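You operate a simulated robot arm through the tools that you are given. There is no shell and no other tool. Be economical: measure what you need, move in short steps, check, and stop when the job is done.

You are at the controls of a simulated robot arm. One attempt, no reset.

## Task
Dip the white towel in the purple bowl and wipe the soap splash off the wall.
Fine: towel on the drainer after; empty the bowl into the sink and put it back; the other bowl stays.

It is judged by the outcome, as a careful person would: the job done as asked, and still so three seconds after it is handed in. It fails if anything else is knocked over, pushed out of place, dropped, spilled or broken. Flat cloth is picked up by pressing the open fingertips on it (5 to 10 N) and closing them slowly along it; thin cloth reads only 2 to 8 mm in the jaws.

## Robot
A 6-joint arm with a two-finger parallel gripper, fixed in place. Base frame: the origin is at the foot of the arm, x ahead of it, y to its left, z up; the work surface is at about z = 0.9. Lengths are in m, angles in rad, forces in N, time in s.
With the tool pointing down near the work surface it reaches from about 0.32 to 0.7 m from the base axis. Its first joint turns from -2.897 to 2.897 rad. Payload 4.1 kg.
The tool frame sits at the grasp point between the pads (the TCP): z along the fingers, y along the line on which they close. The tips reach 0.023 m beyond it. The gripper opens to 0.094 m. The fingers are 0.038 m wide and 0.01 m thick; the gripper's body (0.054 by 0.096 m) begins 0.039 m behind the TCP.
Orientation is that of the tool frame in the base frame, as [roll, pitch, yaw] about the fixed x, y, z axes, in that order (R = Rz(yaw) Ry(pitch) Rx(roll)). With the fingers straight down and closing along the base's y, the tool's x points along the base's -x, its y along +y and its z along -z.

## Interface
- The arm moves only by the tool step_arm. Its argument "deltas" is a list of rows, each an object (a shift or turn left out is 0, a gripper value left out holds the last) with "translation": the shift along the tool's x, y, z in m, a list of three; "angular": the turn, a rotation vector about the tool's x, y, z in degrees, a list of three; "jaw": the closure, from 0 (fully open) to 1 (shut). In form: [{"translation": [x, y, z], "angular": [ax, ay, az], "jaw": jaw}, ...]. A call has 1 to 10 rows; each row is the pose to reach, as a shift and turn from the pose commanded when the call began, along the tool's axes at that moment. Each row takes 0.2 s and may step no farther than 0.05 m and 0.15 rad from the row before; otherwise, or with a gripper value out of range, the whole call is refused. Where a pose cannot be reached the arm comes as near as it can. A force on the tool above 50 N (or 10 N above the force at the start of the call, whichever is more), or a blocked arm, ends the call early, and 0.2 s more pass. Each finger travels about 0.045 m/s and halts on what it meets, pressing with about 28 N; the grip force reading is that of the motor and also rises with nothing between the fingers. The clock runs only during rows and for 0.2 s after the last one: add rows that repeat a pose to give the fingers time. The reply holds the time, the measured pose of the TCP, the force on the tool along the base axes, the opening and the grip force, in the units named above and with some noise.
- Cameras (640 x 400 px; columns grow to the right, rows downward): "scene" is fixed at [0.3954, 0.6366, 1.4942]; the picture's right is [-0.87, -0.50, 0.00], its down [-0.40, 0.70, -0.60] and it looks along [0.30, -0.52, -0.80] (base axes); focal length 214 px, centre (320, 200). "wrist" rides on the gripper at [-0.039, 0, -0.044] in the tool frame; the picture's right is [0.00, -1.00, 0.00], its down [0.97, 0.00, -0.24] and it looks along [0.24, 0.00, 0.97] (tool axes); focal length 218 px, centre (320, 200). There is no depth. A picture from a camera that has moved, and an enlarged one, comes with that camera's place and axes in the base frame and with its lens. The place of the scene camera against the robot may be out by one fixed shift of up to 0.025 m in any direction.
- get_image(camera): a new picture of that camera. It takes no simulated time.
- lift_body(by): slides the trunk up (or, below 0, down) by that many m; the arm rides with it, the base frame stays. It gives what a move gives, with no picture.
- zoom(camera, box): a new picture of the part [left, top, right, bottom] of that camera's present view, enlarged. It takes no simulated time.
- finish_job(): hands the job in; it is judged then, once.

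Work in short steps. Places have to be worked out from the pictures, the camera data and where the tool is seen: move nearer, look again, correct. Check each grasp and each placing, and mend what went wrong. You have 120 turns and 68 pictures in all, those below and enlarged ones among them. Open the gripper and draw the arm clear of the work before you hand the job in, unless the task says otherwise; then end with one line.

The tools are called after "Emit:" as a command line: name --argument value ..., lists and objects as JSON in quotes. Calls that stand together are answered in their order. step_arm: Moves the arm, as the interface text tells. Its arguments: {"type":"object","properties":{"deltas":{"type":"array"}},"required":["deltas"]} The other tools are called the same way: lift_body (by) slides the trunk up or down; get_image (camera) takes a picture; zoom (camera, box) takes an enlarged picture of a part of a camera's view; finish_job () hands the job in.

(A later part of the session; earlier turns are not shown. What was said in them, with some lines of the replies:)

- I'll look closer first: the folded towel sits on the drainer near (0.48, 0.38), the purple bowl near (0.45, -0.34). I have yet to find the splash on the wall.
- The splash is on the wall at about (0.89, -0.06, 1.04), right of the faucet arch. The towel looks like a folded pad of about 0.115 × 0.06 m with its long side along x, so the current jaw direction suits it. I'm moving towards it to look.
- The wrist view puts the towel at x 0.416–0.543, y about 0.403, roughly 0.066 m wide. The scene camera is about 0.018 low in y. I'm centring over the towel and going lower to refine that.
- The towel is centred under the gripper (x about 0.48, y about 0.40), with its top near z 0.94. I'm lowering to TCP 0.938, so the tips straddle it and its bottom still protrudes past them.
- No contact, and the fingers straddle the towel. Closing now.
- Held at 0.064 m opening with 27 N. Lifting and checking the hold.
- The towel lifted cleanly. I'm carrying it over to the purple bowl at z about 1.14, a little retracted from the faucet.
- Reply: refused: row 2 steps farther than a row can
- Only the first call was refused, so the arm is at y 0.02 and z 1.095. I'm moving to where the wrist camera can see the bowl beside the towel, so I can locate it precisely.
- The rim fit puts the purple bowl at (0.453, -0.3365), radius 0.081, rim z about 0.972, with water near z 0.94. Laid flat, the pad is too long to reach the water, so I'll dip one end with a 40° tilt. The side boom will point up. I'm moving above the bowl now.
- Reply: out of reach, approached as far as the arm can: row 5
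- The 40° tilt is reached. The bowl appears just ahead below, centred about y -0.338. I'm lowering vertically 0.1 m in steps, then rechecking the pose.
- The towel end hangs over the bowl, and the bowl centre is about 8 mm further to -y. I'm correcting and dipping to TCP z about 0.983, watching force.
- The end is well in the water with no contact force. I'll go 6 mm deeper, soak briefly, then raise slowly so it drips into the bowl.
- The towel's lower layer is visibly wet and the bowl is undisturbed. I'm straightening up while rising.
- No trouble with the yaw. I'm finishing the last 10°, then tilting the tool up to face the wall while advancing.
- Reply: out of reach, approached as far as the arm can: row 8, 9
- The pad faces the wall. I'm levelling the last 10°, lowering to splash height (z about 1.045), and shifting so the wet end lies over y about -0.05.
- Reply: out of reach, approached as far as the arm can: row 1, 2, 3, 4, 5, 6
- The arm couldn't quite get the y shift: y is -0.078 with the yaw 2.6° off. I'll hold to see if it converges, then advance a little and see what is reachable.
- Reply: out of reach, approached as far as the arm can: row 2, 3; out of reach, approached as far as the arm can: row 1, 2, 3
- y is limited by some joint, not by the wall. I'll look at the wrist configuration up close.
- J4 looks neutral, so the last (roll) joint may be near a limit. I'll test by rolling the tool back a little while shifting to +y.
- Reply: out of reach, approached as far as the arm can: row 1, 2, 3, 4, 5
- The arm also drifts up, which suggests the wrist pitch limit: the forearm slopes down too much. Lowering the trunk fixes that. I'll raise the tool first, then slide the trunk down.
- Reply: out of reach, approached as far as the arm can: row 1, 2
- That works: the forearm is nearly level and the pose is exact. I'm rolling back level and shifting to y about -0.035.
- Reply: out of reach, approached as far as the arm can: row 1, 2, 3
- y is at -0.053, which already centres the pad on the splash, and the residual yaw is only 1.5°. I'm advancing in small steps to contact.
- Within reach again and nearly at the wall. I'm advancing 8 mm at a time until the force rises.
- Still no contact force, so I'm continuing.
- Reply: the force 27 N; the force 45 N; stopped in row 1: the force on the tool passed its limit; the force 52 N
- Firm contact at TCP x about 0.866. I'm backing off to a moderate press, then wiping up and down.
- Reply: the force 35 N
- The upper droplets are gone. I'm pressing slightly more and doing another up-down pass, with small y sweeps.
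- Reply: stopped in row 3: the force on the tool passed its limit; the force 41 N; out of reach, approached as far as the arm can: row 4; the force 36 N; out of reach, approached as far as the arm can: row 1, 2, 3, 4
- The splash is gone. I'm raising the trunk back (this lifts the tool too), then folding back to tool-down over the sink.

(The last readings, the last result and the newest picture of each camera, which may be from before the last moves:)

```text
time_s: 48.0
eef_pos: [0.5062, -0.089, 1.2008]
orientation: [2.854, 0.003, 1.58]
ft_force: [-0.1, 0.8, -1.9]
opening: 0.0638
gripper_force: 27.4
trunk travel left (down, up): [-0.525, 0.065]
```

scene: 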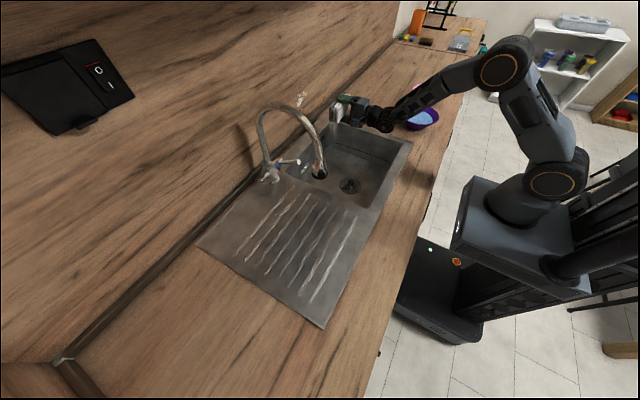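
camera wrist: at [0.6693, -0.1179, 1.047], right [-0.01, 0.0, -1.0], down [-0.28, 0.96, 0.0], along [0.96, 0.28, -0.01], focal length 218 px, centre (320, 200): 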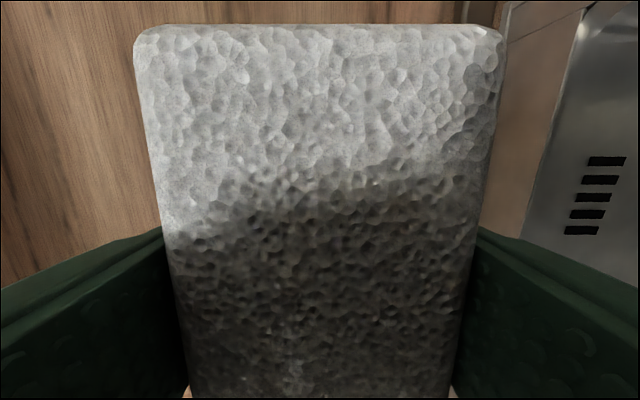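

Emit:
step_arm --deltas '[{"angular": [8, 0, 0]}, {"angular": [16.5, 0, 0]}]'

Emit:
step_arm --deltas '[{"angular": [0, 0, -8]}, {"angular": [0, 0, -16]}, {"angular": [0, 0, -24]}, {"angular": [0, 0, -32]}, {"angular": [0, 0, -40]}, {"angular": [0, 0, -48]}, {"angular": [0, 0, -56]}, {"angular": [0, 0, -64]}, {"angular": [0, 0, -72]}, {"angular": [0, 0, -80]}]'

Emit:
step_arm --deltas '[{"angular": [0, 0, -5]}, {"angular": [0, 0, -9.5]}]'

```text
time_s: 48.6
eef_pos: [0.507, -0.088, 1.2007]
orientation: [-3.139, 0.002, 1.582]
ft_force: [-1.4, 0.5, -1.9]
opening: 0.0639
gripper_force: 27.5
trunk travel left (down, up): [-0.525, 0.065]
```

```text
time_s: 50.8
eef_pos: [0.5071, -0.088, 1.2002]
orientation: [-3.139, 0.001, 2.982]
ft_force: [0.5, 0.3, -2.0]
opening: 0.0638
gripper_force: 28.0
trunk travel left (down, up): [-0.525, 0.065]
```

```text
time_s: 51.4
eef_pos: [0.5079, -0.0873, 1.2]
orientation: [-3.139, 0.001, -3.138]
ft_force: [0.4, -0.1, -2.3]
opening: 0.0637
gripper_force: 28.3
trunk travel left (down, up): [-0.525, 0.065]
```

Tool is down again. I'm carrying the towel to the drainer.

Emit:
step_arm --deltas '[{"translation": [0.01, 0.0465, 0]}, {"translation": [0.02, 0.093, 0]}, {"translation": [0.025, 0.14, 0]}, {"translation": [0.025, 0.189, 0]}, {"translation": [0.025, 0.238, 0]}, {"translation": [0.025, 0.287, 0]}, {"translation": [0.025, 0.336, 0]}, {"translation": [0.025, 0.385, 0]}, {"translation": [0.02, 0.434, 0]}, {"translation": [0.012, 0.48, 0]}]'

Emit:
step_arm --deltas '[{"translation": [0, 0.005, 0.045]}, {"translation": [0, 0.01, 0.09]}, {"translation": [0, 0.01, 0.135]}, {"translation": [0, 0.01, 0.18]}, {"translation": [0, 0.01, 0.22]}, {"translation": [0, 0.01, 0.245]}]'

Emit:
zoom --camera "scene" --box '[240, 150, 440, 290]'

```text
time_s: 53.6
eef_pos: [0.4933, 0.3923, 1.1957]
orientation: [-3.138, -0.002, -3.139]
ft_force: [-0.2, 0.7, -1.8]
opening: 0.0639
gripper_force: 27.9
trunk travel left (down, up): [-0.525, 0.065]
```

```text
time_s: 55.0
eef_pos: [0.4934, 0.4017, 0.9529]
orientation: [-3.139, 0.0, -3.138]
ft_force: [-0.5, -1.0, -1.3]
opening: 0.0634
gripper_force: 28.0
trunk travel left (down, up): [-0.525, 0.065]
```

```text
2.86 times, centred on (340, 220) of scene
camera zoom: at [0.3954, 0.6366, 1.4942], right [-0.87, -0.5, 0.0], down [-0.4, 0.7, -0.6], along [0.3, -0.52, -0.8], focal length 613 px, centre (263, 143)
```

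zoom: 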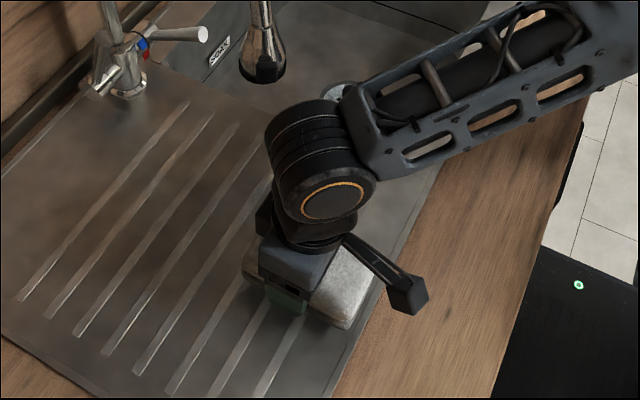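

Lowering gently until it touches (the grasp was taken at z 0.936).

Emit:
step_arm --deltas '[{"translation": [0, 0, 0.006]}, {"translation": [0, 0, 0.011]}]'

Emit:
step_arm --deltas '[{"translation": [0, 0, 0.003]}, {"translation": [0, 0, 0.005]}]'

```text
time_s: 55.6
eef_pos: [0.4947, 0.4025, 0.9422]
orientation: [-3.14, 0.0, -3.14]
ft_force: [-0.4, 0.4, -1.2]
opening: 0.0635
gripper_force: 28.7
trunk travel left (down, up): [-0.525, 0.065]
```

```text
time_s: 56.2
eef_pos: [0.4924, 0.4019, 0.9385]
orientation: [-3.139, -0.001, -3.14]
ft_force: [-0.1, 0.4, -2.1]
opening: 0.0638
gripper_force: 27.7
trunk travel left (down, up): [-0.525, 0.065]
```

Emit:
step_arm --deltas '[{"translation": [0, 0, 0.003]}, {"translation": [0, 0, 0.004]}]'

Emit:
step_arm --deltas '[{"translation": [0, 0, 0.002]}, {"translation": [0, 0, 0.003]}]'

```text
time_s: 56.8
eef_pos: [0.4945, 0.4009, 0.9322]
orientation: [-3.14, -0.001, -3.141]
ft_force: [-1.0, -0.2, -0.2]
opening: 0.0639
gripper_force: 27.6
trunk travel left (down, up): [-0.525, 0.065]
```

```text
time_s: 57.4
eef_pos: [0.4941, 0.4022, 0.9334]
orientation: [3.141, 0.002, -3.14]
ft_force: [-1.2, -0.1, 13.6]
opening: 0.0634
gripper_force: 28.0
trunk travel left (down, up): [-0.525, 0.065]
```

It's resting on the drainer (13 N up). I'm opening, then retreating up.

Emit:
step_arm --deltas '[{"jaw": 0.7}, {"jaw": 0.4}, {"jaw": 0.0}, {"jaw": 0.0}, {"jaw": 0.0}, {"jaw": 0.0}]'

Emit:
step_arm --deltas '[{"translation": [0, 0, -0.03]}, {"translation": [0, 0, -0.07]}, {"translation": [0, 0, -0.115]}, {"translation": [0, 0, -0.16]}, {"translation": [0, 0, -0.205]}, {"translation": [0, 0, -0.25]}]'

Emit:
get_image --camera "wrist"

```text
time_s: 58.8
eef_pos: [0.4938, 0.4004, 0.9308]
orientation: [-3.14, 0.003, -3.139]
ft_force: [-0.3, 0.2, 0.0]
opening: 0.0941
gripper_force: 0.0
trunk travel left (down, up): [-0.525, 0.065]
```

```text
time_s: 60.2
eef_pos: [0.4939, 0.3988, 1.1782]
orientation: [-3.138, -0.001, -3.14]
ft_force: [0.9, 0.1, 0.2]
opening: 0.094
gripper_force: 0.0
trunk travel left (down, up): [-0.525, 0.065]
```

```text
32 pictures are left
camera wrist: at [0.5336, 0.4, 1.2234], right [0.0, -1.0, 0.0], down [-0.97, 0.0, 0.24], along [-0.24, 0.0, -0.97], focal length 218 px, centre (320, 200)
```

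wrist: 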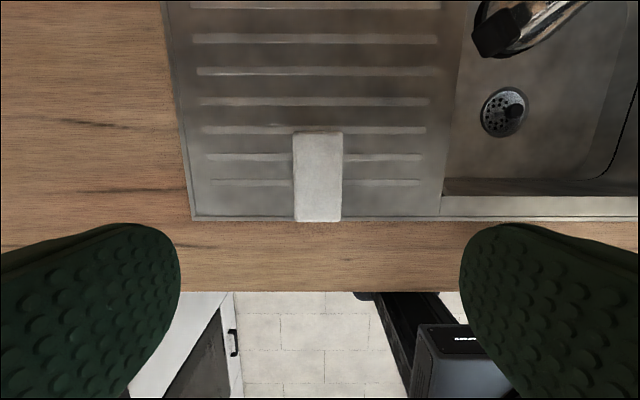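

The towel lies on the drainer. For the bowl, I'll pinch the rim on its sink side (+y), tilted along the wall. Then I'll lift, turn 90°, and tip it over the sink with the hand above. I'm moving over it first to measure.

Emit:
step_arm --deltas '[{"translation": [0.01, -0.045, 0]}, {"translation": [0.015, -0.094, 0]}, {"translation": [0.015, -0.143, 0]}, {"translation": [0.015, -0.192, 0]}, {"translation": [0.015, -0.241, 0]}, {"translation": [0.015, -0.29, 0]}, {"translation": [0.015, -0.339, 0]}, {"translation": [0.015, -0.388, 0]}, {"translation": [0.015, -0.437, 0]}, {"translation": [0.015, -0.486, 0]}]'

Emit:
step_arm --deltas '[{"translation": [0, -0.049, 0], "jaw": 0.3}, {"translation": [0, -0.098, 0], "jaw": 0.3}, {"translation": [0, -0.147, 0], "jaw": 0.3}, {"translation": [0, -0.19, 0], "jaw": 0.3}]'

Emit:
get_image --camera "wrist"

```text
time_s: 62.4
eef_pos: [0.4777, -0.0859, 1.1832]
orientation: [-3.139, 0.0, -3.139]
ft_force: [-0.5, -0.9, 0.6]
opening: 0.0941
gripper_force: 0.1
trunk travel left (down, up): [-0.525, 0.065]
```

```text
time_s: 63.4
eef_pos: [0.4814, -0.2762, 1.1842]
orientation: [3.141, -0.002, -3.138]
ft_force: [-0.8, -1.3, -0.1]
opening: 0.0657
gripper_force: 0.1
trunk travel left (down, up): [-0.525, 0.065]
```

```text
31 pictures are left
camera wrist: at [0.5203, -0.2742, 1.2269], right [0.0, -1.0, 0.0], down [-0.97, 0.0, 0.24], along [-0.24, 0.0, -0.97], focal length 218 px, centre (320, 200)
```

wrist: 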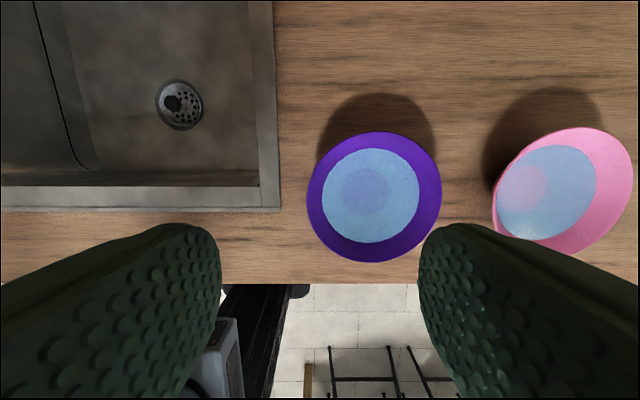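

Fitted bowl: centre (0.455, -0.339), rim radius 0.082, wall slope about 26°. I'm going to a pre-grasp pose 8 cm out along the wall line at the +y rim, tilted 26°, jaws at 0.06.

Emit:
step_arm --deltas '[{"translation": [0.008, 0.015, 0.03], "angular": [6.5, 0, 0], "jaw": 0.35}, {"translation": [0.016, 0.03, 0.06], "angular": [13, 0, 0], "jaw": 0.35}, {"translation": [0.026, 0.046, 0.09], "angular": [19.5, 0, 0], "jaw": 0.35}, {"translation": [0.026, 0.046, 0.125], "angular": [26, 0, 0], "jaw": 0.35}, {"translation": [0.026, 0.046, 0.15], "angular": [26, 0, 0], "jaw": 0.35}, {"translation": [0.026, 0.046, 0.15], "angular": [26, 0, 0], "jaw": 0.35}]'

Emit:
get_image --camera "wrist"

Emit:
zoom --camera "scene" --box '[370, 40, 490, 150]'

```text
time_s: 64.8
eef_pos: [0.455, -0.2283, 1.0317]
orientation: [-2.687, 0.001, -3.139]
ft_force: [-0.3, 1.0, -0.8]
opening: 0.0612
gripper_force: 0.1
trunk travel left (down, up): [-0.525, 0.065]
```

```text
30 pictures are left
camera wrist: at [0.4946, -0.208, 1.0718], right [0.0, -0.9, 0.44], down [-0.97, 0.1, 0.22], along [-0.24, -0.43, -0.87], focal length 218 px, centre (320, 200)
```

wrist: 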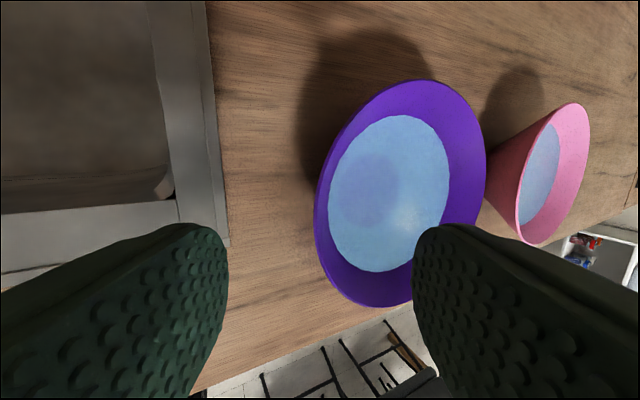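

```text
3.64 times, centred on (430, 95) of scene
camera zoom: at [0.3954, 0.6366, 1.4942], right [-0.87, -0.5, 0.0], down [-0.4, 0.7, -0.6], along [0.3, -0.52, -0.8], focal length 780 px, centre (-80, 582)
```

zoom: 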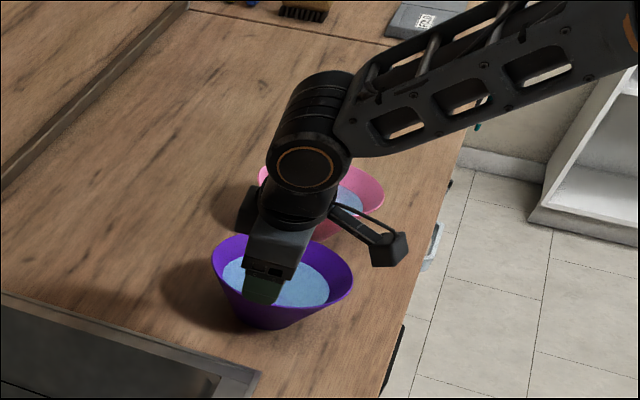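

The near rim lies right in the jaws' mid-plane, seen edge-on along the wall. I'm advancing 8 cm along the tool axis.

Emit:
step_arm --deltas '[{"translation": [0, 0.002, 0.025]}, {"translation": [0, 0.002, 0.045]}, {"translation": [0, 0.002, 0.06]}, {"translation": [0, 0.002, 0.07]}]'

Emit:
get_image --camera "wrist"

Emit:
zoom --camera "scene" --box '[370, 60, 470, 150]'

```text
time_s: 65.8
eef_pos: [0.4531, -0.258, 0.9693]
orientation: [-2.687, -0.001, -3.14]
ft_force: [0.7, 0.6, -0.7]
opening: 0.0609
gripper_force: 0.0
trunk travel left (down, up): [-0.525, 0.065]
```

```text
28 pictures are left
camera wrist: at [0.4936, -0.2381, 1.0085], right [0.0, -0.9, 0.44], down [-0.97, 0.1, 0.22], along [-0.24, -0.43, -0.87], focal length 218 px, centre (320, 200)
```

wrist: 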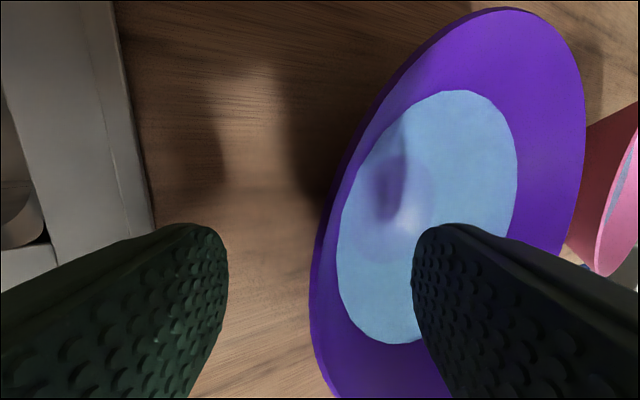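

```text
4.44 times, centred on (420, 105) of scene
camera zoom: at [0.3954, 0.6366, 1.4942], right [-0.87, -0.5, 0.0], down [-0.4, 0.7, -0.6], along [0.3, -0.52, -0.8], focal length 953 px, centre (-124, 622)
```

zoom: 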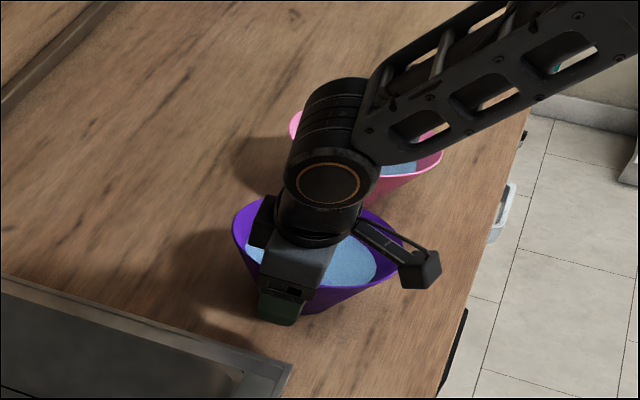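

The wall is centred between the fingers with no contact. I'm going 15 mm deeper, then closing slowly.

Emit:
step_arm --deltas '[{"translation": [0, 0.001, 0.008]}, {"translation": [0, 0.001, 0.015]}]'

Emit:
step_arm --deltas '[{"jaw": 0.5}, {"jaw": 0.6}, {"jaw": 0.7}, {"jaw": 0.8}, {"jaw": 0.9}, {"jaw": 1.0}, {"jaw": 1.0}, {"jaw": 1.0}]'

Emit:
get_image --camera "wrist"

```text
time_s: 66.4
eef_pos: [0.4546, -0.264, 0.9543]
orientation: [-2.688, -0.003, -3.14]
ft_force: [-0.1, -0.8, -0.1]
opening: 0.061
gripper_force: 0.1
trunk travel left (down, up): [-0.525, 0.065]
```

```text
time_s: 68.2
eef_pos: [0.4539, -0.2635, 0.9572]
orientation: [-2.686, 0.003, -3.139]
ft_force: [-0.6, -9.2, 25.5]
opening: 0.0159
gripper_force: 28.0
trunk travel left (down, up): [-0.525, 0.065]
```

```text
26 pictures are left
camera wrist: at [0.4933, -0.2433, 0.997], right [0.0, -0.9, 0.44], down [-0.97, 0.1, 0.21], along [-0.24, -0.43, -0.87], focal length 218 px, centre (320, 200)
```

wrist: 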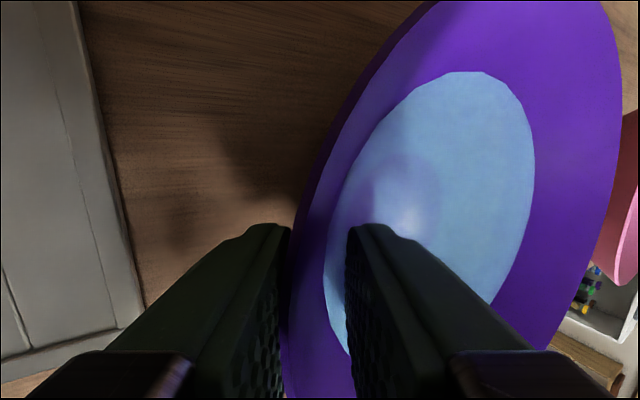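

Gripped at 16 mm opening, 28 N. I'm lifting 2 cm slowly and checking the level.

Emit:
step_arm --deltas '[{"translation": [0, -0.0022, -0.0045]}, {"translation": [0, -0.0044, -0.009]}, {"translation": [0, -0.0066, -0.0135]}, {"translation": [0, -0.0088, -0.018]}, {"translation": [0, -0.0088, -0.018]}]'

Emit:
zoom --camera "scene" --box '[370, 60, 470, 150]'

Emit:
get_image --camera "wrist"

```text
time_s: 69.4
eef_pos: [0.4519, -0.2635, 0.9751]
orientation: [-2.686, 0.0, -3.14]
ft_force: [-1.1, -1.7, 5.1]
opening: 0.0098
gripper_force: 28.1
trunk travel left (down, up): [-0.525, 0.065]
```

```text
4.44 times, centred on (420, 105) of scene
camera zoom: at [0.3954, 0.6366, 1.4942], right [-0.87, -0.5, 0.0], down [-0.4, 0.7, -0.6], along [0.3, -0.52, -0.8], focal length 953 px, centre (-124, 622)
```

zoom: 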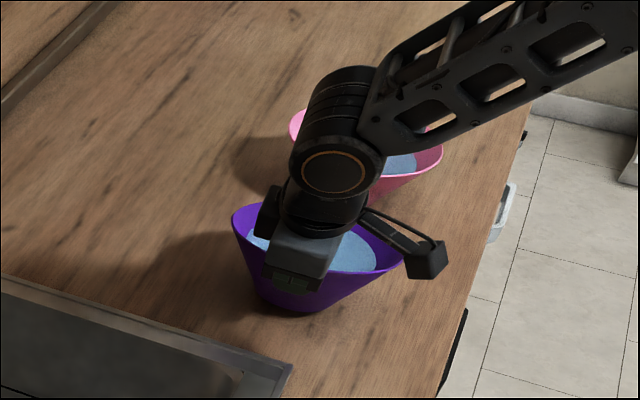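

```text
24 pictures are left
camera wrist: at [0.4925, -0.2433, 1.0152], right [0.0, -0.9, 0.44], down [-0.97, 0.1, 0.22], along [-0.24, -0.43, -0.87], focal length 218 px, centre (320, 200)
```

wrist: 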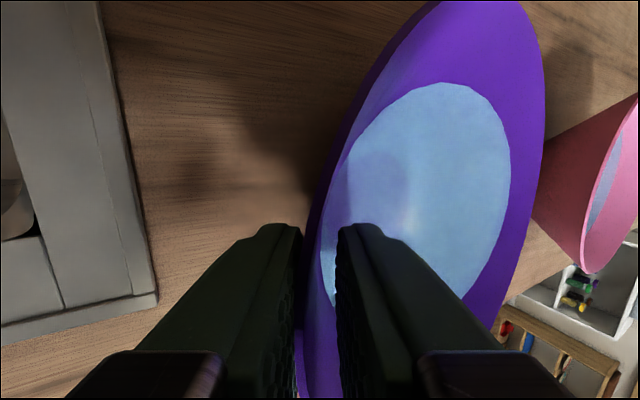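

The opening shrank to about 10 mm and the far rim dipped. The wall flares more than 26° near the rim, so the bowl is rotating into line with the pads. I'll set it back down, release, and regrip at a better angle.

Emit:
step_arm --deltas '[{"translation": [0, 0.0044, 0.009]}, {"translation": [0, 0.0083, 0.017]}, {"translation": [0, 0.0083, 0.017]}]'

Emit:
step_arm --deltas '[{"jaw": 0.9}, {"jaw": 0.75}, {"jaw": 0.55}, {"jaw": 0.35}, {"jaw": 0.35}]'

Emit:
get_image --camera "wrist"

Emit:
zoom --camera "scene" --box '[370, 60, 470, 150]'

```text
time_s: 70.2
eef_pos: [0.4547, -0.2619, 0.9579]
orientation: [-2.684, 0.003, -3.139]
ft_force: [-0.1, 5.7, 21.0]
opening: 0.0152
gripper_force: 27.8
trunk travel left (down, up): [-0.525, 0.065]
```

```text
time_s: 71.4
eef_pos: [0.4534, -0.2623, 0.9552]
orientation: [-2.686, 0.001, -3.14]
ft_force: [0.0, -0.1, 0.4]
opening: 0.0612
gripper_force: 0.1
trunk travel left (down, up): [-0.525, 0.065]
```

```text
23 pictures are left
camera wrist: at [0.4935, -0.2427, 0.9956], right [0.0, -0.9, 0.44], down [-0.97, 0.1, 0.22], along [-0.24, -0.43, -0.87], focal length 218 px, centre (320, 200)
```

wrist: 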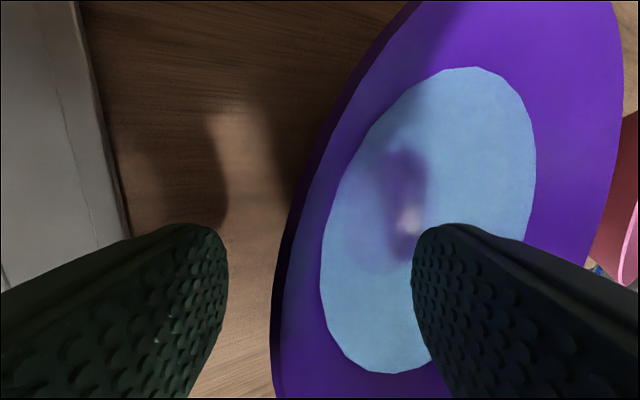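

```text
4.44 times, centred on (420, 105) of scene
camera zoom: at [0.3954, 0.6366, 1.4942], right [-0.87, -0.5, 0.0], down [-0.4, 0.7, -0.6], along [0.3, -0.52, -0.8], focal length 953 px, centre (-124, 622)
```

zoom: 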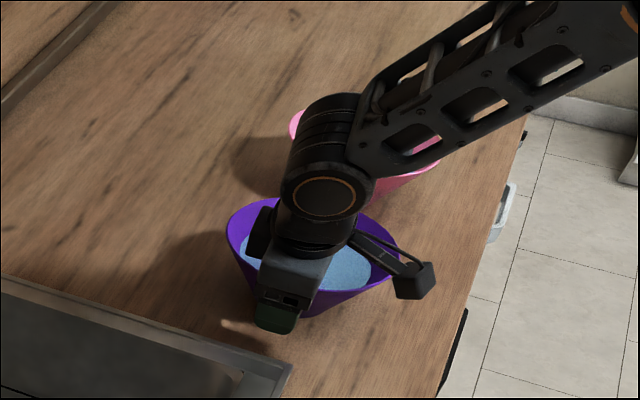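

In the tool frame, the wall leans another ~11° inward (about 37° total), and the rim sits ~5 mm to +y. I'm re-tilting by 11°, shifting 5 mm, and closing again.

Emit:
step_arm --deltas '[{"translation": [0, 0.002, -0.001], "angular": [4, 0, 0], "jaw": 0.35}, {"translation": [0, 0.004, -0.001], "angular": [8, 0, 0]}, {"translation": [0, 0.005, -0.001], "angular": [11, 0, 0]}]'

Emit:
get_image --camera "wrist"

```text
time_s: 72.2
eef_pos: [0.4544, -0.2577, 0.9541]
orientation: [-2.492, -0.001, -3.141]
ft_force: [-0.5, 0.0, 0.0]
opening: 0.0607
gripper_force: 0.0
trunk travel left (down, up): [-0.525, 0.065]
```

```text
21 pictures are left
camera wrist: at [0.4943, -0.2304, 0.9901], right [0.0, -0.8, 0.6], down [-0.97, 0.14, 0.19], along [-0.24, -0.59, -0.77], focal length 218 px, centre (320, 200)
```

wrist: 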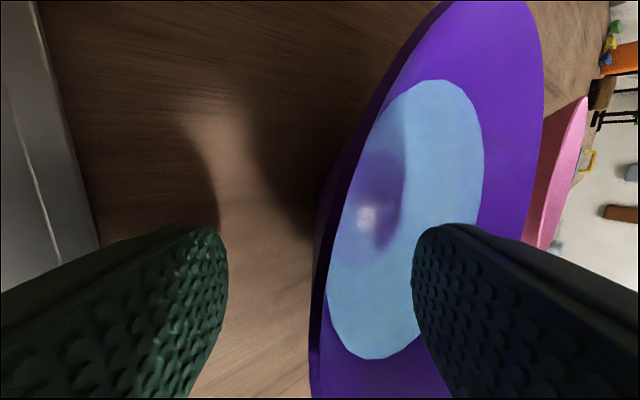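

Now the near wall is seen edge-on and centred. Closing.

Emit:
step_arm --deltas '[{"jaw": 0.5}, {"jaw": 0.6}, {"jaw": 0.7}, {"jaw": 0.8}, {"jaw": 0.9}, {"jaw": 1.0}, {"jaw": 1.0}, {"jaw": 1.0}]'

```text
time_s: 74.0
eef_pos: [0.4549, -0.2593, 0.9563]
orientation: [-2.492, 0.001, -3.139]
ft_force: [0.9, -6.2, 12.6]
opening: 0.0094
gripper_force: 27.9
trunk travel left (down, up): [-0.525, 0.065]
```

9.4 mm now, so a much flatter grip. I'm lifting 2 cm.

Emit:
step_arm --deltas '[{"translation": [0, -0.003, -0.004]}, {"translation": [0, -0.006, -0.008]}, {"translation": [0, -0.009, -0.012]}, {"translation": [0, -0.0121, -0.0159]}, {"translation": [0, -0.0121, -0.0159]}]'

Emit:
zoom --camera "scene" --box '[370, 60, 470, 150]'

Emit:
get_image --camera "wrist"

```text
time_s: 75.2
eef_pos: [0.4544, -0.2585, 0.9738]
orientation: [-2.494, 0.0, -3.14]
ft_force: [-0.3, 0.4, -4.0]
opening: 0.0091
gripper_force: 28.2
trunk travel left (down, up): [-0.525, 0.065]
```

```text
4.44 times, centred on (420, 105) of scene
camera zoom: at [0.3954, 0.6366, 1.4942], right [-0.87, -0.5, 0.0], down [-0.4, 0.7, -0.6], along [0.3, -0.52, -0.8], focal length 953 px, centre (-124, 622)
```

zoom: 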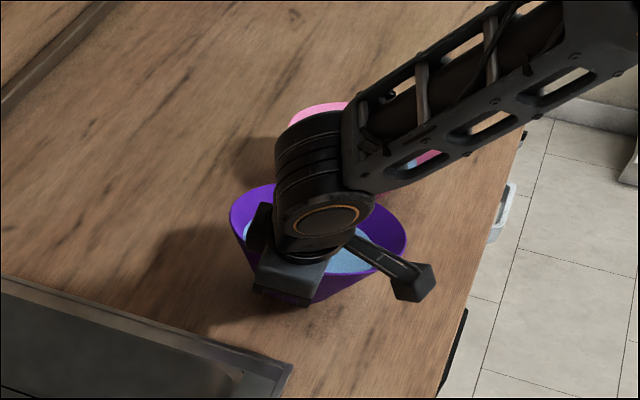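

```text
19 pictures are left
camera wrist: at [0.4943, -0.2313, 1.0096], right [0.0, -0.8, 0.6], down [-0.97, 0.14, 0.19], along [-0.24, -0.59, -0.77], focal length 218 px, centre (320, 200)
```

wrist: 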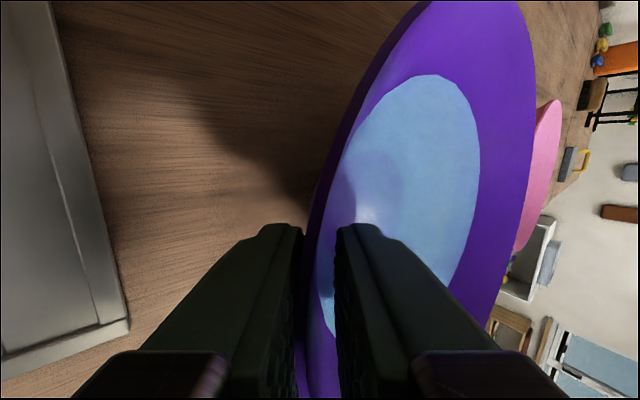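

The bowl is held (about 4 N) and nearly level, with no spill seen. I'm lifting slowly to z about 1.13, then carrying it over the basin to (0.55, 0.03).

Emit:
step_arm --deltas '[{"translation": [0, -0.009, -0.012]}, {"translation": [0, -0.02, -0.0265]}, {"translation": [0, -0.032, -0.042]}, {"translation": [0, -0.044, -0.058]}, {"translation": [0, -0.056, -0.074]}, {"translation": [0, -0.068, -0.09]}, {"translation": [0, -0.08, -0.1055]}, {"translation": [0, -0.089, -0.117]}, {"translation": [0, -0.094, -0.1235]}, {"translation": [0, -0.094, -0.1235]}]'

Emit:
zoom --camera "scene" --box '[340, 20, 500, 140]'

```text
time_s: 77.4
eef_pos: [0.4533, -0.2599, 1.1294]
orientation: [-2.495, -0.001, -3.14]
ft_force: [1.1, 1.2, -4.0]
opening: 0.0091
gripper_force: 28.7
trunk travel left (down, up): [-0.525, 0.065]
```

```text
3.33 times, centred on (420, 80) of scene
camera zoom: at [0.3954, 0.6366, 1.4942], right [-0.87, -0.5, 0.0], down [-0.4, 0.7, -0.6], along [0.3, -0.52, -0.8], focal length 715 px, centre (-13, 600)
```

zoom: 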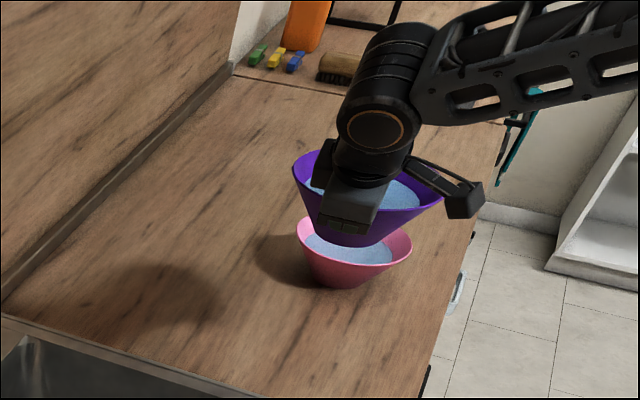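

The bowl is secure, level, and no spill. I'm carrying it slowly over the basin.

Emit:
step_arm --deltas '[{"translation": [-0.003, 0.008, -0.006]}, {"translation": [-0.01, 0.023, -0.0175]}, {"translation": [-0.02, 0.045, -0.034]}, {"translation": [-0.03, 0.07, -0.053]}, {"translation": [-0.041, 0.096, -0.073]}, {"translation": [-0.052, 0.122, -0.093]}, {"translation": [-0.063, 0.148, -0.112]}, {"translation": [-0.074, 0.174, -0.132]}, {"translation": [-0.084, 0.198, -0.15]}, {"translation": [-0.092, 0.217, -0.165]}]'

Emit:
step_arm --deltas '[{"translation": [-0.002, 0.009, -0.007]}, {"translation": [-0.003, 0.014, -0.0105]}, {"translation": [-0.003, 0.014, -0.0105]}]'

Emit:
get_image --camera "scene"

```text
time_s: 79.6
eef_pos: [0.5451, 0.0181, 1.129]
orientation: [-2.493, -0.002, -3.139]
ft_force: [1.0, 0.8, -4.4]
opening: 0.0092
gripper_force: 28.2
trunk travel left (down, up): [-0.525, 0.065]
```

```text
time_s: 80.4
eef_pos: [0.5488, 0.0334, 1.1287]
orientation: [-2.495, -0.001, -3.139]
ft_force: [0.5, 0.2, -4.3]
opening: 0.0093
gripper_force: 28.2
trunk travel left (down, up): [-0.525, 0.065]
```

```text
17 pictures are left
```

scene: 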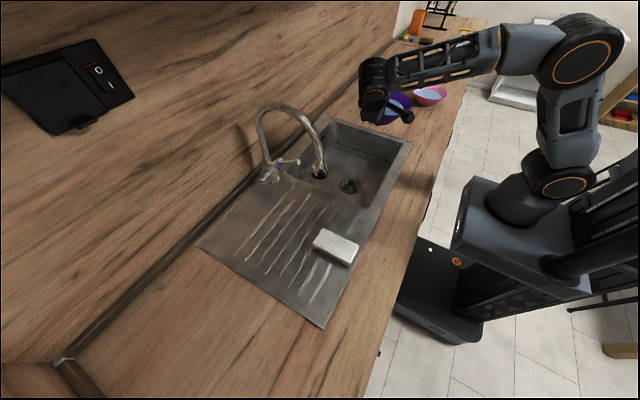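

The bowl hangs over the basin. I'm starting to tip it (towards -y, far rim down) gradually by 40° and checking.

Emit:
step_arm --deltas '[{"angular": [-5, 0, 0]}, {"angular": [-10, 0, 0]}, {"angular": [-15, 0, 0]}, {"angular": [-19, 0, 0]}, {"angular": [-23, 0, 0]}, {"angular": [-27, 0, 0]}, {"angular": [-31, 0, 0]}, {"angular": [-35, 0, 0]}, {"angular": [-38, 0, 0]}, {"angular": [-40, 0, 0]}]'

Emit:
zoom --camera "scene" --box '[300, 40, 460, 200]'

```text
time_s: 82.6
eef_pos: [0.5484, 0.0319, 1.1296]
orientation: [3.089, 0.001, 3.142]
ft_force: [0.3, 0.8, -2.0]
opening: 0.0087
gripper_force: 27.8
trunk travel left (down, up): [-0.525, 0.065]
```

```text
2.50 times, centred on (380, 120) of scene
camera zoom: at [0.3954, 0.6366, 1.4942], right [-0.87, -0.5, 0.0], down [-0.4, 0.7, -0.6], along [0.3, -0.52, -0.8], focal length 536 px, centre (170, 400)
```

zoom: 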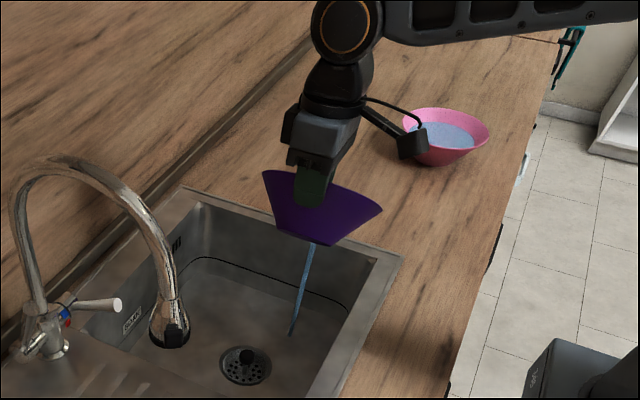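

Water is streaming into the basin. I'm continuing to tip.

Emit:
step_arm --deltas '[{"angular": [-6, 0, 0]}, {"angular": [-12, 0, 0]}, {"angular": [-18, 0, 0]}, {"angular": [-24, 0, 0]}, {"angular": [-30, 0, 0]}, {"angular": [-36, 0, 0]}, {"angular": [-42, 0, 0]}, {"angular": [-48, 0, 0]}, {"angular": [-54, 0, 0]}, {"angular": [-60, 0, 0]}]'

Emit:
zoom --camera "scene" --box '[300, 40, 460, 200]'

```text
time_s: 84.8
eef_pos: [0.5481, 0.0318, 1.1301]
orientation: [2.041, -0.001, -3.138]
ft_force: [0.8, 0.0, -1.7]
opening: 0.009
gripper_force: 28.3
trunk travel left (down, up): [-0.525, 0.065]
```

```text
2.50 times, centred on (380, 120) of scene
camera zoom: at [0.3954, 0.6366, 1.4942], right [-0.87, -0.5, 0.0], down [-0.4, 0.7, -0.6], along [0.3, -0.52, -0.8], focal length 536 px, centre (170, 400)
```

zoom: 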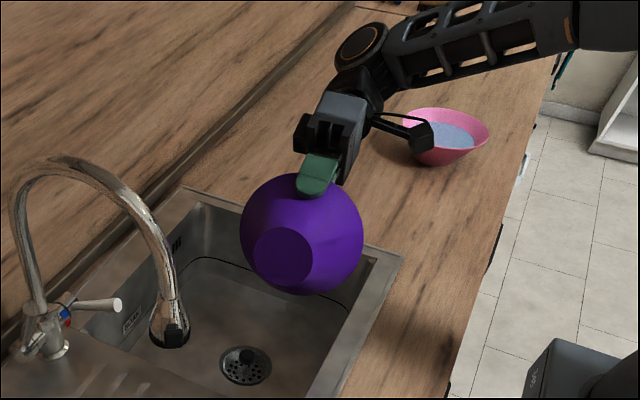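

It's tipped over and looks emptied. I'm going another 12° and holding to drain.

Emit:
step_arm --deltas '[{"angular": [-6, 0, 0]}, {"angular": [-12, 0, 0]}, {"angular": [-12, 0, 0]}, {"angular": [-12, 0, 0]}, {"angular": [-12, 0, 0]}, {"angular": [-12, 0, 0]}, {"angular": [-12, 0, 0]}, {"angular": [-12, 0, 0]}]'

Emit:
step_arm --deltas '[{"angular": [8, 0, 0]}, {"angular": [16, 0, 0]}, {"angular": [24, 0, 0]}, {"angular": [32, 0, 0]}, {"angular": [40, 0, 0]}, {"angular": [48, 0, 0]}, {"angular": [56, 0, 0]}, {"angular": [64, 0, 0]}, {"angular": [72, 0, 0]}]'

Emit:
step_arm --deltas '[{"angular": [8, 0, 0]}, {"angular": [16, 0, 0]}, {"angular": [24, 0, 0]}, {"angular": [32, 0, 0]}, {"angular": [40, 0, 0]}, {"angular": [40, 0, 0]}]'

Emit:
get_image --camera "wrist"

```text
time_s: 86.6
eef_pos: [0.5492, 0.0312, 1.1295]
orientation: [1.833, -0.001, -3.139]
ft_force: [0.5, -0.6, -2.7]
opening: 0.009
gripper_force: 28.4
trunk travel left (down, up): [-0.525, 0.065]
```

```text
time_s: 88.6
eef_pos: [0.5493, 0.031, 1.1309]
orientation: [3.092, 0.001, -3.14]
ft_force: [-0.3, 0.1, -1.0]
opening: 0.0092
gripper_force: 28.5
trunk travel left (down, up): [-0.525, 0.065]
```

```text
time_s: 90.0
eef_pos: [0.5489, 0.0319, 1.13]
orientation: [-2.494, 0.0, -3.139]
ft_force: [0.0, 0.3, -0.8]
opening: 0.009
gripper_force: 28.0
trunk travel left (down, up): [-0.525, 0.065]
```

```text
14 pictures are left
camera wrist: at [0.5879, 0.0595, 1.1651], right [0.0, -0.8, 0.6], down [-0.97, 0.14, 0.19], along [-0.24, -0.59, -0.77], focal length 218 px, centre (320, 200)
```

wrist: 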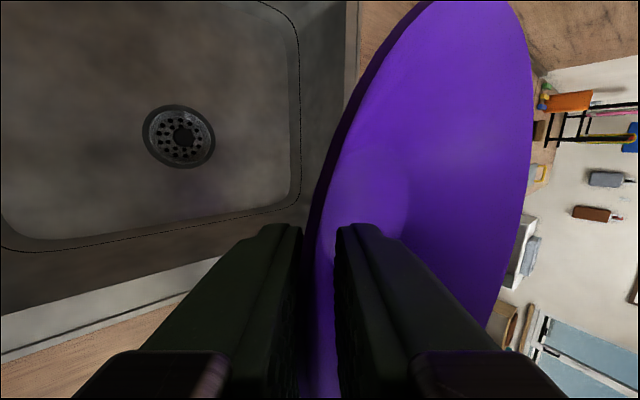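

The bowl is empty. I'm carrying it back along the same path to above its original spot.

Emit:
step_arm --deltas '[{"translation": [0.005, -0.0125, 0.0095]}, {"translation": [0.014, -0.036, 0.027]}, {"translation": [0.026, -0.065, 0.049]}, {"translation": [0.038, -0.095, 0.072]}, {"translation": [0.05, -0.125, 0.095]}, {"translation": [0.062, -0.155, 0.118]}, {"translation": [0.074, -0.185, 0.14]}, {"translation": [0.084, -0.211, 0.16]}, {"translation": [0.094, -0.236, 0.179]}, {"translation": [0.094, -0.236, 0.179]}]'

Emit:
step_arm --deltas '[{"translation": [0, 0.018, 0.024]}, {"translation": [0, 0.04, 0.0525]}, {"translation": [0, 0.064, 0.084]}, {"translation": [0, 0.085, 0.1115]}, {"translation": [0, 0.095, 0.1255]}, {"translation": [0, 0.095, 0.1255]}]'

Emit:
zoom --camera "scene" --box '[370, 60, 470, 150]'

```text
time_s: 92.2
eef_pos: [0.4562, -0.2663, 1.128]
orientation: [-2.494, 0.002, -3.141]
ft_force: [-0.3, -0.5, -1.1]
opening: 0.009
gripper_force: 27.8
trunk travel left (down, up): [-0.525, 0.065]
```

```text
time_s: 93.6
eef_pos: [0.4548, -0.267, 0.9728]
orientation: [-2.493, 0.0, -3.14]
ft_force: [-0.3, -0.3, -0.7]
opening: 0.009
gripper_force: 28.6
trunk travel left (down, up): [-0.525, 0.065]
```

```text
4.44 times, centred on (420, 105) of scene
camera zoom: at [0.3954, 0.6366, 1.4942], right [-0.87, -0.5, 0.0], down [-0.4, 0.7, -0.6], along [0.3, -0.52, -0.8], focal length 953 px, centre (-124, 622)
```

zoom: 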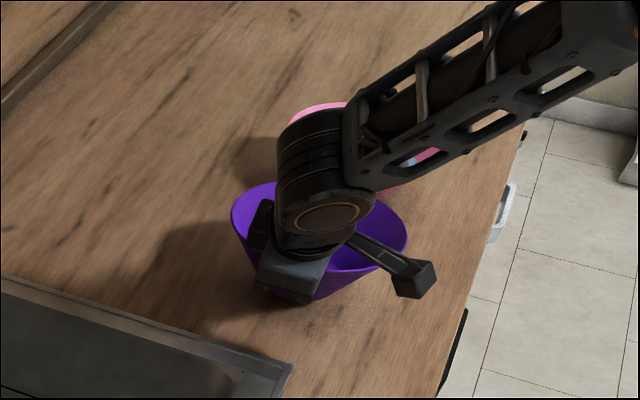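

About 1.7 cm above contact. I'm lowering gently.

Emit:
step_arm --deltas '[{"translation": [0, 0.0046, 0.0028]}, {"translation": [0, 0.0075, 0.0067]}, {"translation": [0, 0.01, 0.01]}]'

Emit:
step_arm --deltas '[{"translation": [0, 0.0012, 0.0016]}, {"translation": [0, 0.0021, 0.0028]}]'

```text
time_s: 94.4
eef_pos: [0.4557, -0.265, 0.9583]
orientation: [-2.495, -0.001, -3.14]
ft_force: [0.1, 0.2, -1.3]
opening: 0.0089
gripper_force: 27.7
trunk travel left (down, up): [-0.525, 0.065]
```

```text
time_s: 95.0
eef_pos: [0.4553, -0.2627, 0.9557]
orientation: [-2.492, 0.003, -3.14]
ft_force: [-1.6, 3.7, 14.6]
opening: 0.0091
gripper_force: 27.9
trunk travel left (down, up): [-0.525, 0.065]
```

The bowl has touched down. I'm opening slowly and backing out along the tool axis.

Emit:
step_arm --deltas '[{"translation": [0, -0.0006, -0.0008]}, {"translation": [0, -0.0006, -0.0008], "jaw": 0.85}, {"translation": [0, -0.0006, -0.0008], "jaw": 0.7}, {"translation": [0, -0.0006, -0.0008], "jaw": 0.5}, {"translation": [0, -0.0006, -0.0008], "jaw": 0.35}, {"translation": [0, -0.0006, -0.0008], "jaw": 0.35}]'

Emit:
step_arm --deltas '[{"translation": [0, 0, -0.02]}, {"translation": [0, 0, -0.045]}, {"translation": [0, 0, -0.075]}, {"translation": [0, 0, -0.105]}]'

Emit:
step_arm --deltas '[{"translation": [0, -0.02, -0.025], "angular": [-7, 0, 0]}, {"translation": [0, -0.04, -0.05], "angular": [-14, 0, 0]}, {"translation": [0, -0.06, -0.075], "angular": [-21, 0, 0]}, {"translation": [0, -0.08, -0.1], "angular": [-28, 0, 0]}, {"translation": [0, -0.08, -0.1], "angular": [-37, 0, 0]}]'

Emit:
get_image --camera "wrist"

Emit:
get_image --camera "scene"

```text
time_s: 96.4
eef_pos: [0.4535, -0.2636, 0.9558]
orientation: [-2.494, -0.001, -3.139]
ft_force: [0.1, 0.1, 0.1]
opening: 0.0612
gripper_force: 0.1
trunk travel left (down, up): [-0.525, 0.065]
```

```text
time_s: 97.4
eef_pos: [0.4547, -0.2003, 1.0397]
orientation: [-2.493, 0.001, -3.141]
ft_force: [-0.1, 0.4, 0.0]
opening: 0.0609
gripper_force: 0.1
trunk travel left (down, up): [-0.525, 0.065]
```

```text
refused: row 5 steps farther than a row can; nothing moved
```

```text
12 pictures are left
camera wrist: at [0.4941, -0.1722, 1.0748], right [0.0, -0.8, 0.6], down [-0.97, 0.14, 0.19], along [-0.24, -0.59, -0.77], focal length 218 px, centre (320, 200)
```

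wrist: 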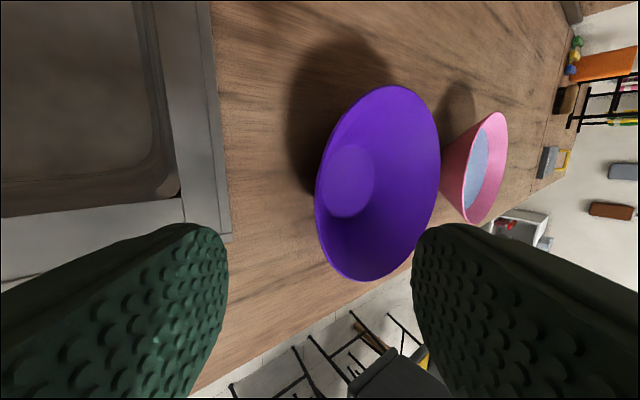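

```text
11 pictures are left
```

scene: 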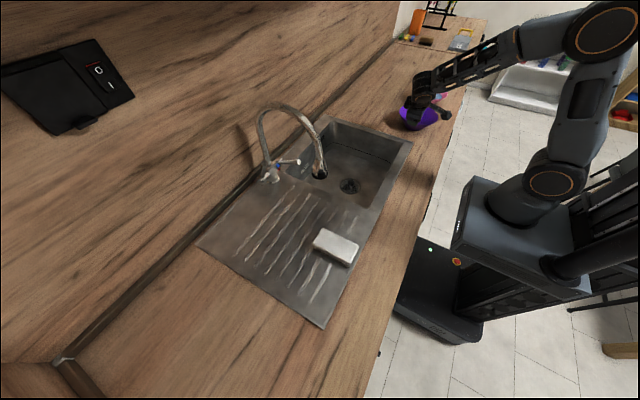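

The bowl is standing. I'm straightening and rising to verify its position from the earlier viewpoint.

Emit:
step_arm --deltas '[{"translation": [0, -0.02, -0.025], "angular": [-7, 0, 0]}, {"translation": [0, -0.04, -0.05], "angular": [-14, 0, 0]}, {"translation": [0, -0.06, -0.075], "angular": [-21, 0, 0]}, {"translation": [-0.01, -0.08, -0.1], "angular": [-28, 0, 0]}, {"translation": [-0.02, -0.1, -0.09], "angular": [-35, 0, 0], "jaw": 0.0}, {"translation": [-0.027, -0.145, -0.075], "angular": [-37, 0, 0], "jaw": 0.0}]'

Emit:
get_image --camera "wrist"

Emit:
zoom --camera "scene" --box '[220, 60, 380, 160]'

```text
time_s: 98.8
eef_pos: [0.4798, -0.2716, 1.1856]
orientation: [-3.141, 0.0, -3.139]
ft_force: [0.7, -0.3, 0.5]
opening: 0.0938
gripper_force: 0.1
trunk travel left (down, up): [-0.525, 0.065]
```

```text
10 pictures are left
camera wrist: at [0.5205, -0.2705, 1.2308], right [0.0, -1.0, 0.0], down [-0.97, 0.0, 0.24], along [-0.24, 0.0, -0.97], focal length 218 px, centre (320, 200)
```

wrist: 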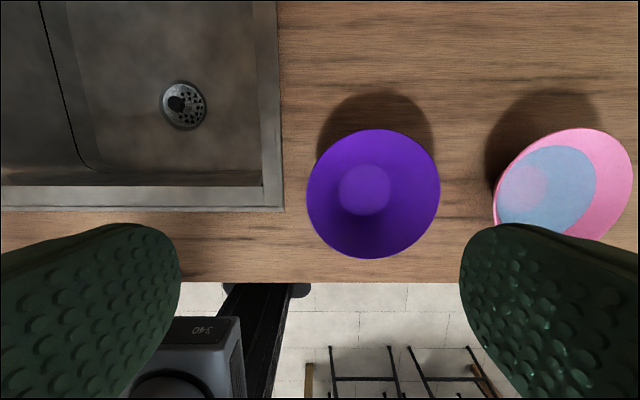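

```text
4.00 times, centred on (300, 110) of scene
camera zoom: at [0.3954, 0.6366, 1.4942], right [-0.87, -0.5, 0.0], down [-0.4, 0.7, -0.6], along [0.3, -0.52, -0.8], focal length 858 px, centre (400, 560)
```

zoom: 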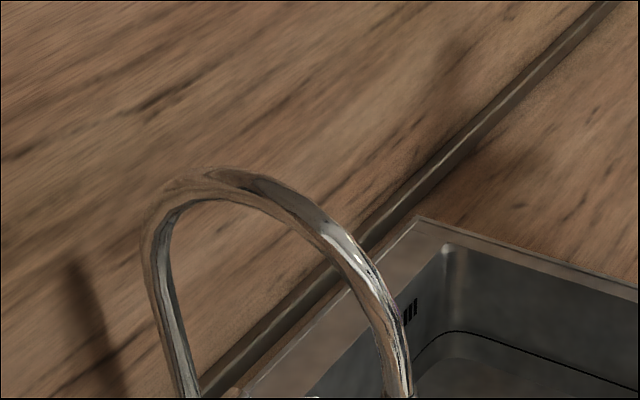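

The wall is clean, and the bowl is empty and within a few mm of its original place. The pink bowl is untouched and the towel is on the drainer. I'm drawing the arm clear.

Emit:
step_arm --deltas '[{"translation": [0.02, 0.025, -0.02]}, {"translation": [0.045, 0.05, -0.035]}, {"translation": [0.07, 0.08, -0.035]}, {"translation": [0.085, 0.1, -0.035]}]'

Emit:
get_image --camera "scene"

```text
time_s: 99.8
eef_pos: [0.3965, -0.1708, 1.222]
orientation: [3.141, 0.0, -3.14]
ft_force: [-0.2, -0.1, 0.3]
opening: 0.0941
gripper_force: 0.1
trunk travel left (down, up): [-0.525, 0.065]
```

```text
8 pictures are left
```

scene: 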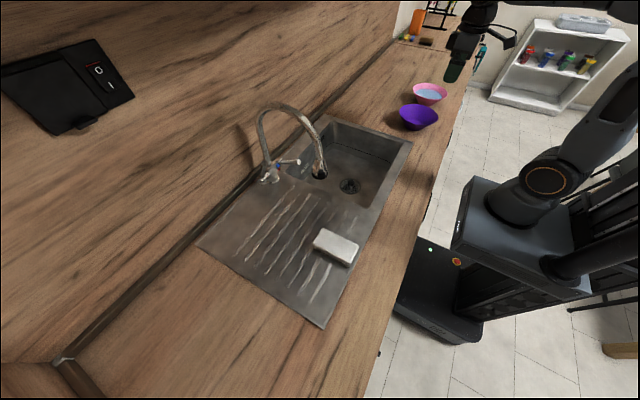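

Everything is in place and the arm is clear, so I'm handing in.

Emit:
finish_job

```text
The job is handed in.
```

I dipped the white towel in the purple bowl, wiped the soap splash off the wall, and left the towel on the drainer; the purple bowl is emptied into the sink and back within a few millimetres of its spot, and the pink bowl was not touched.
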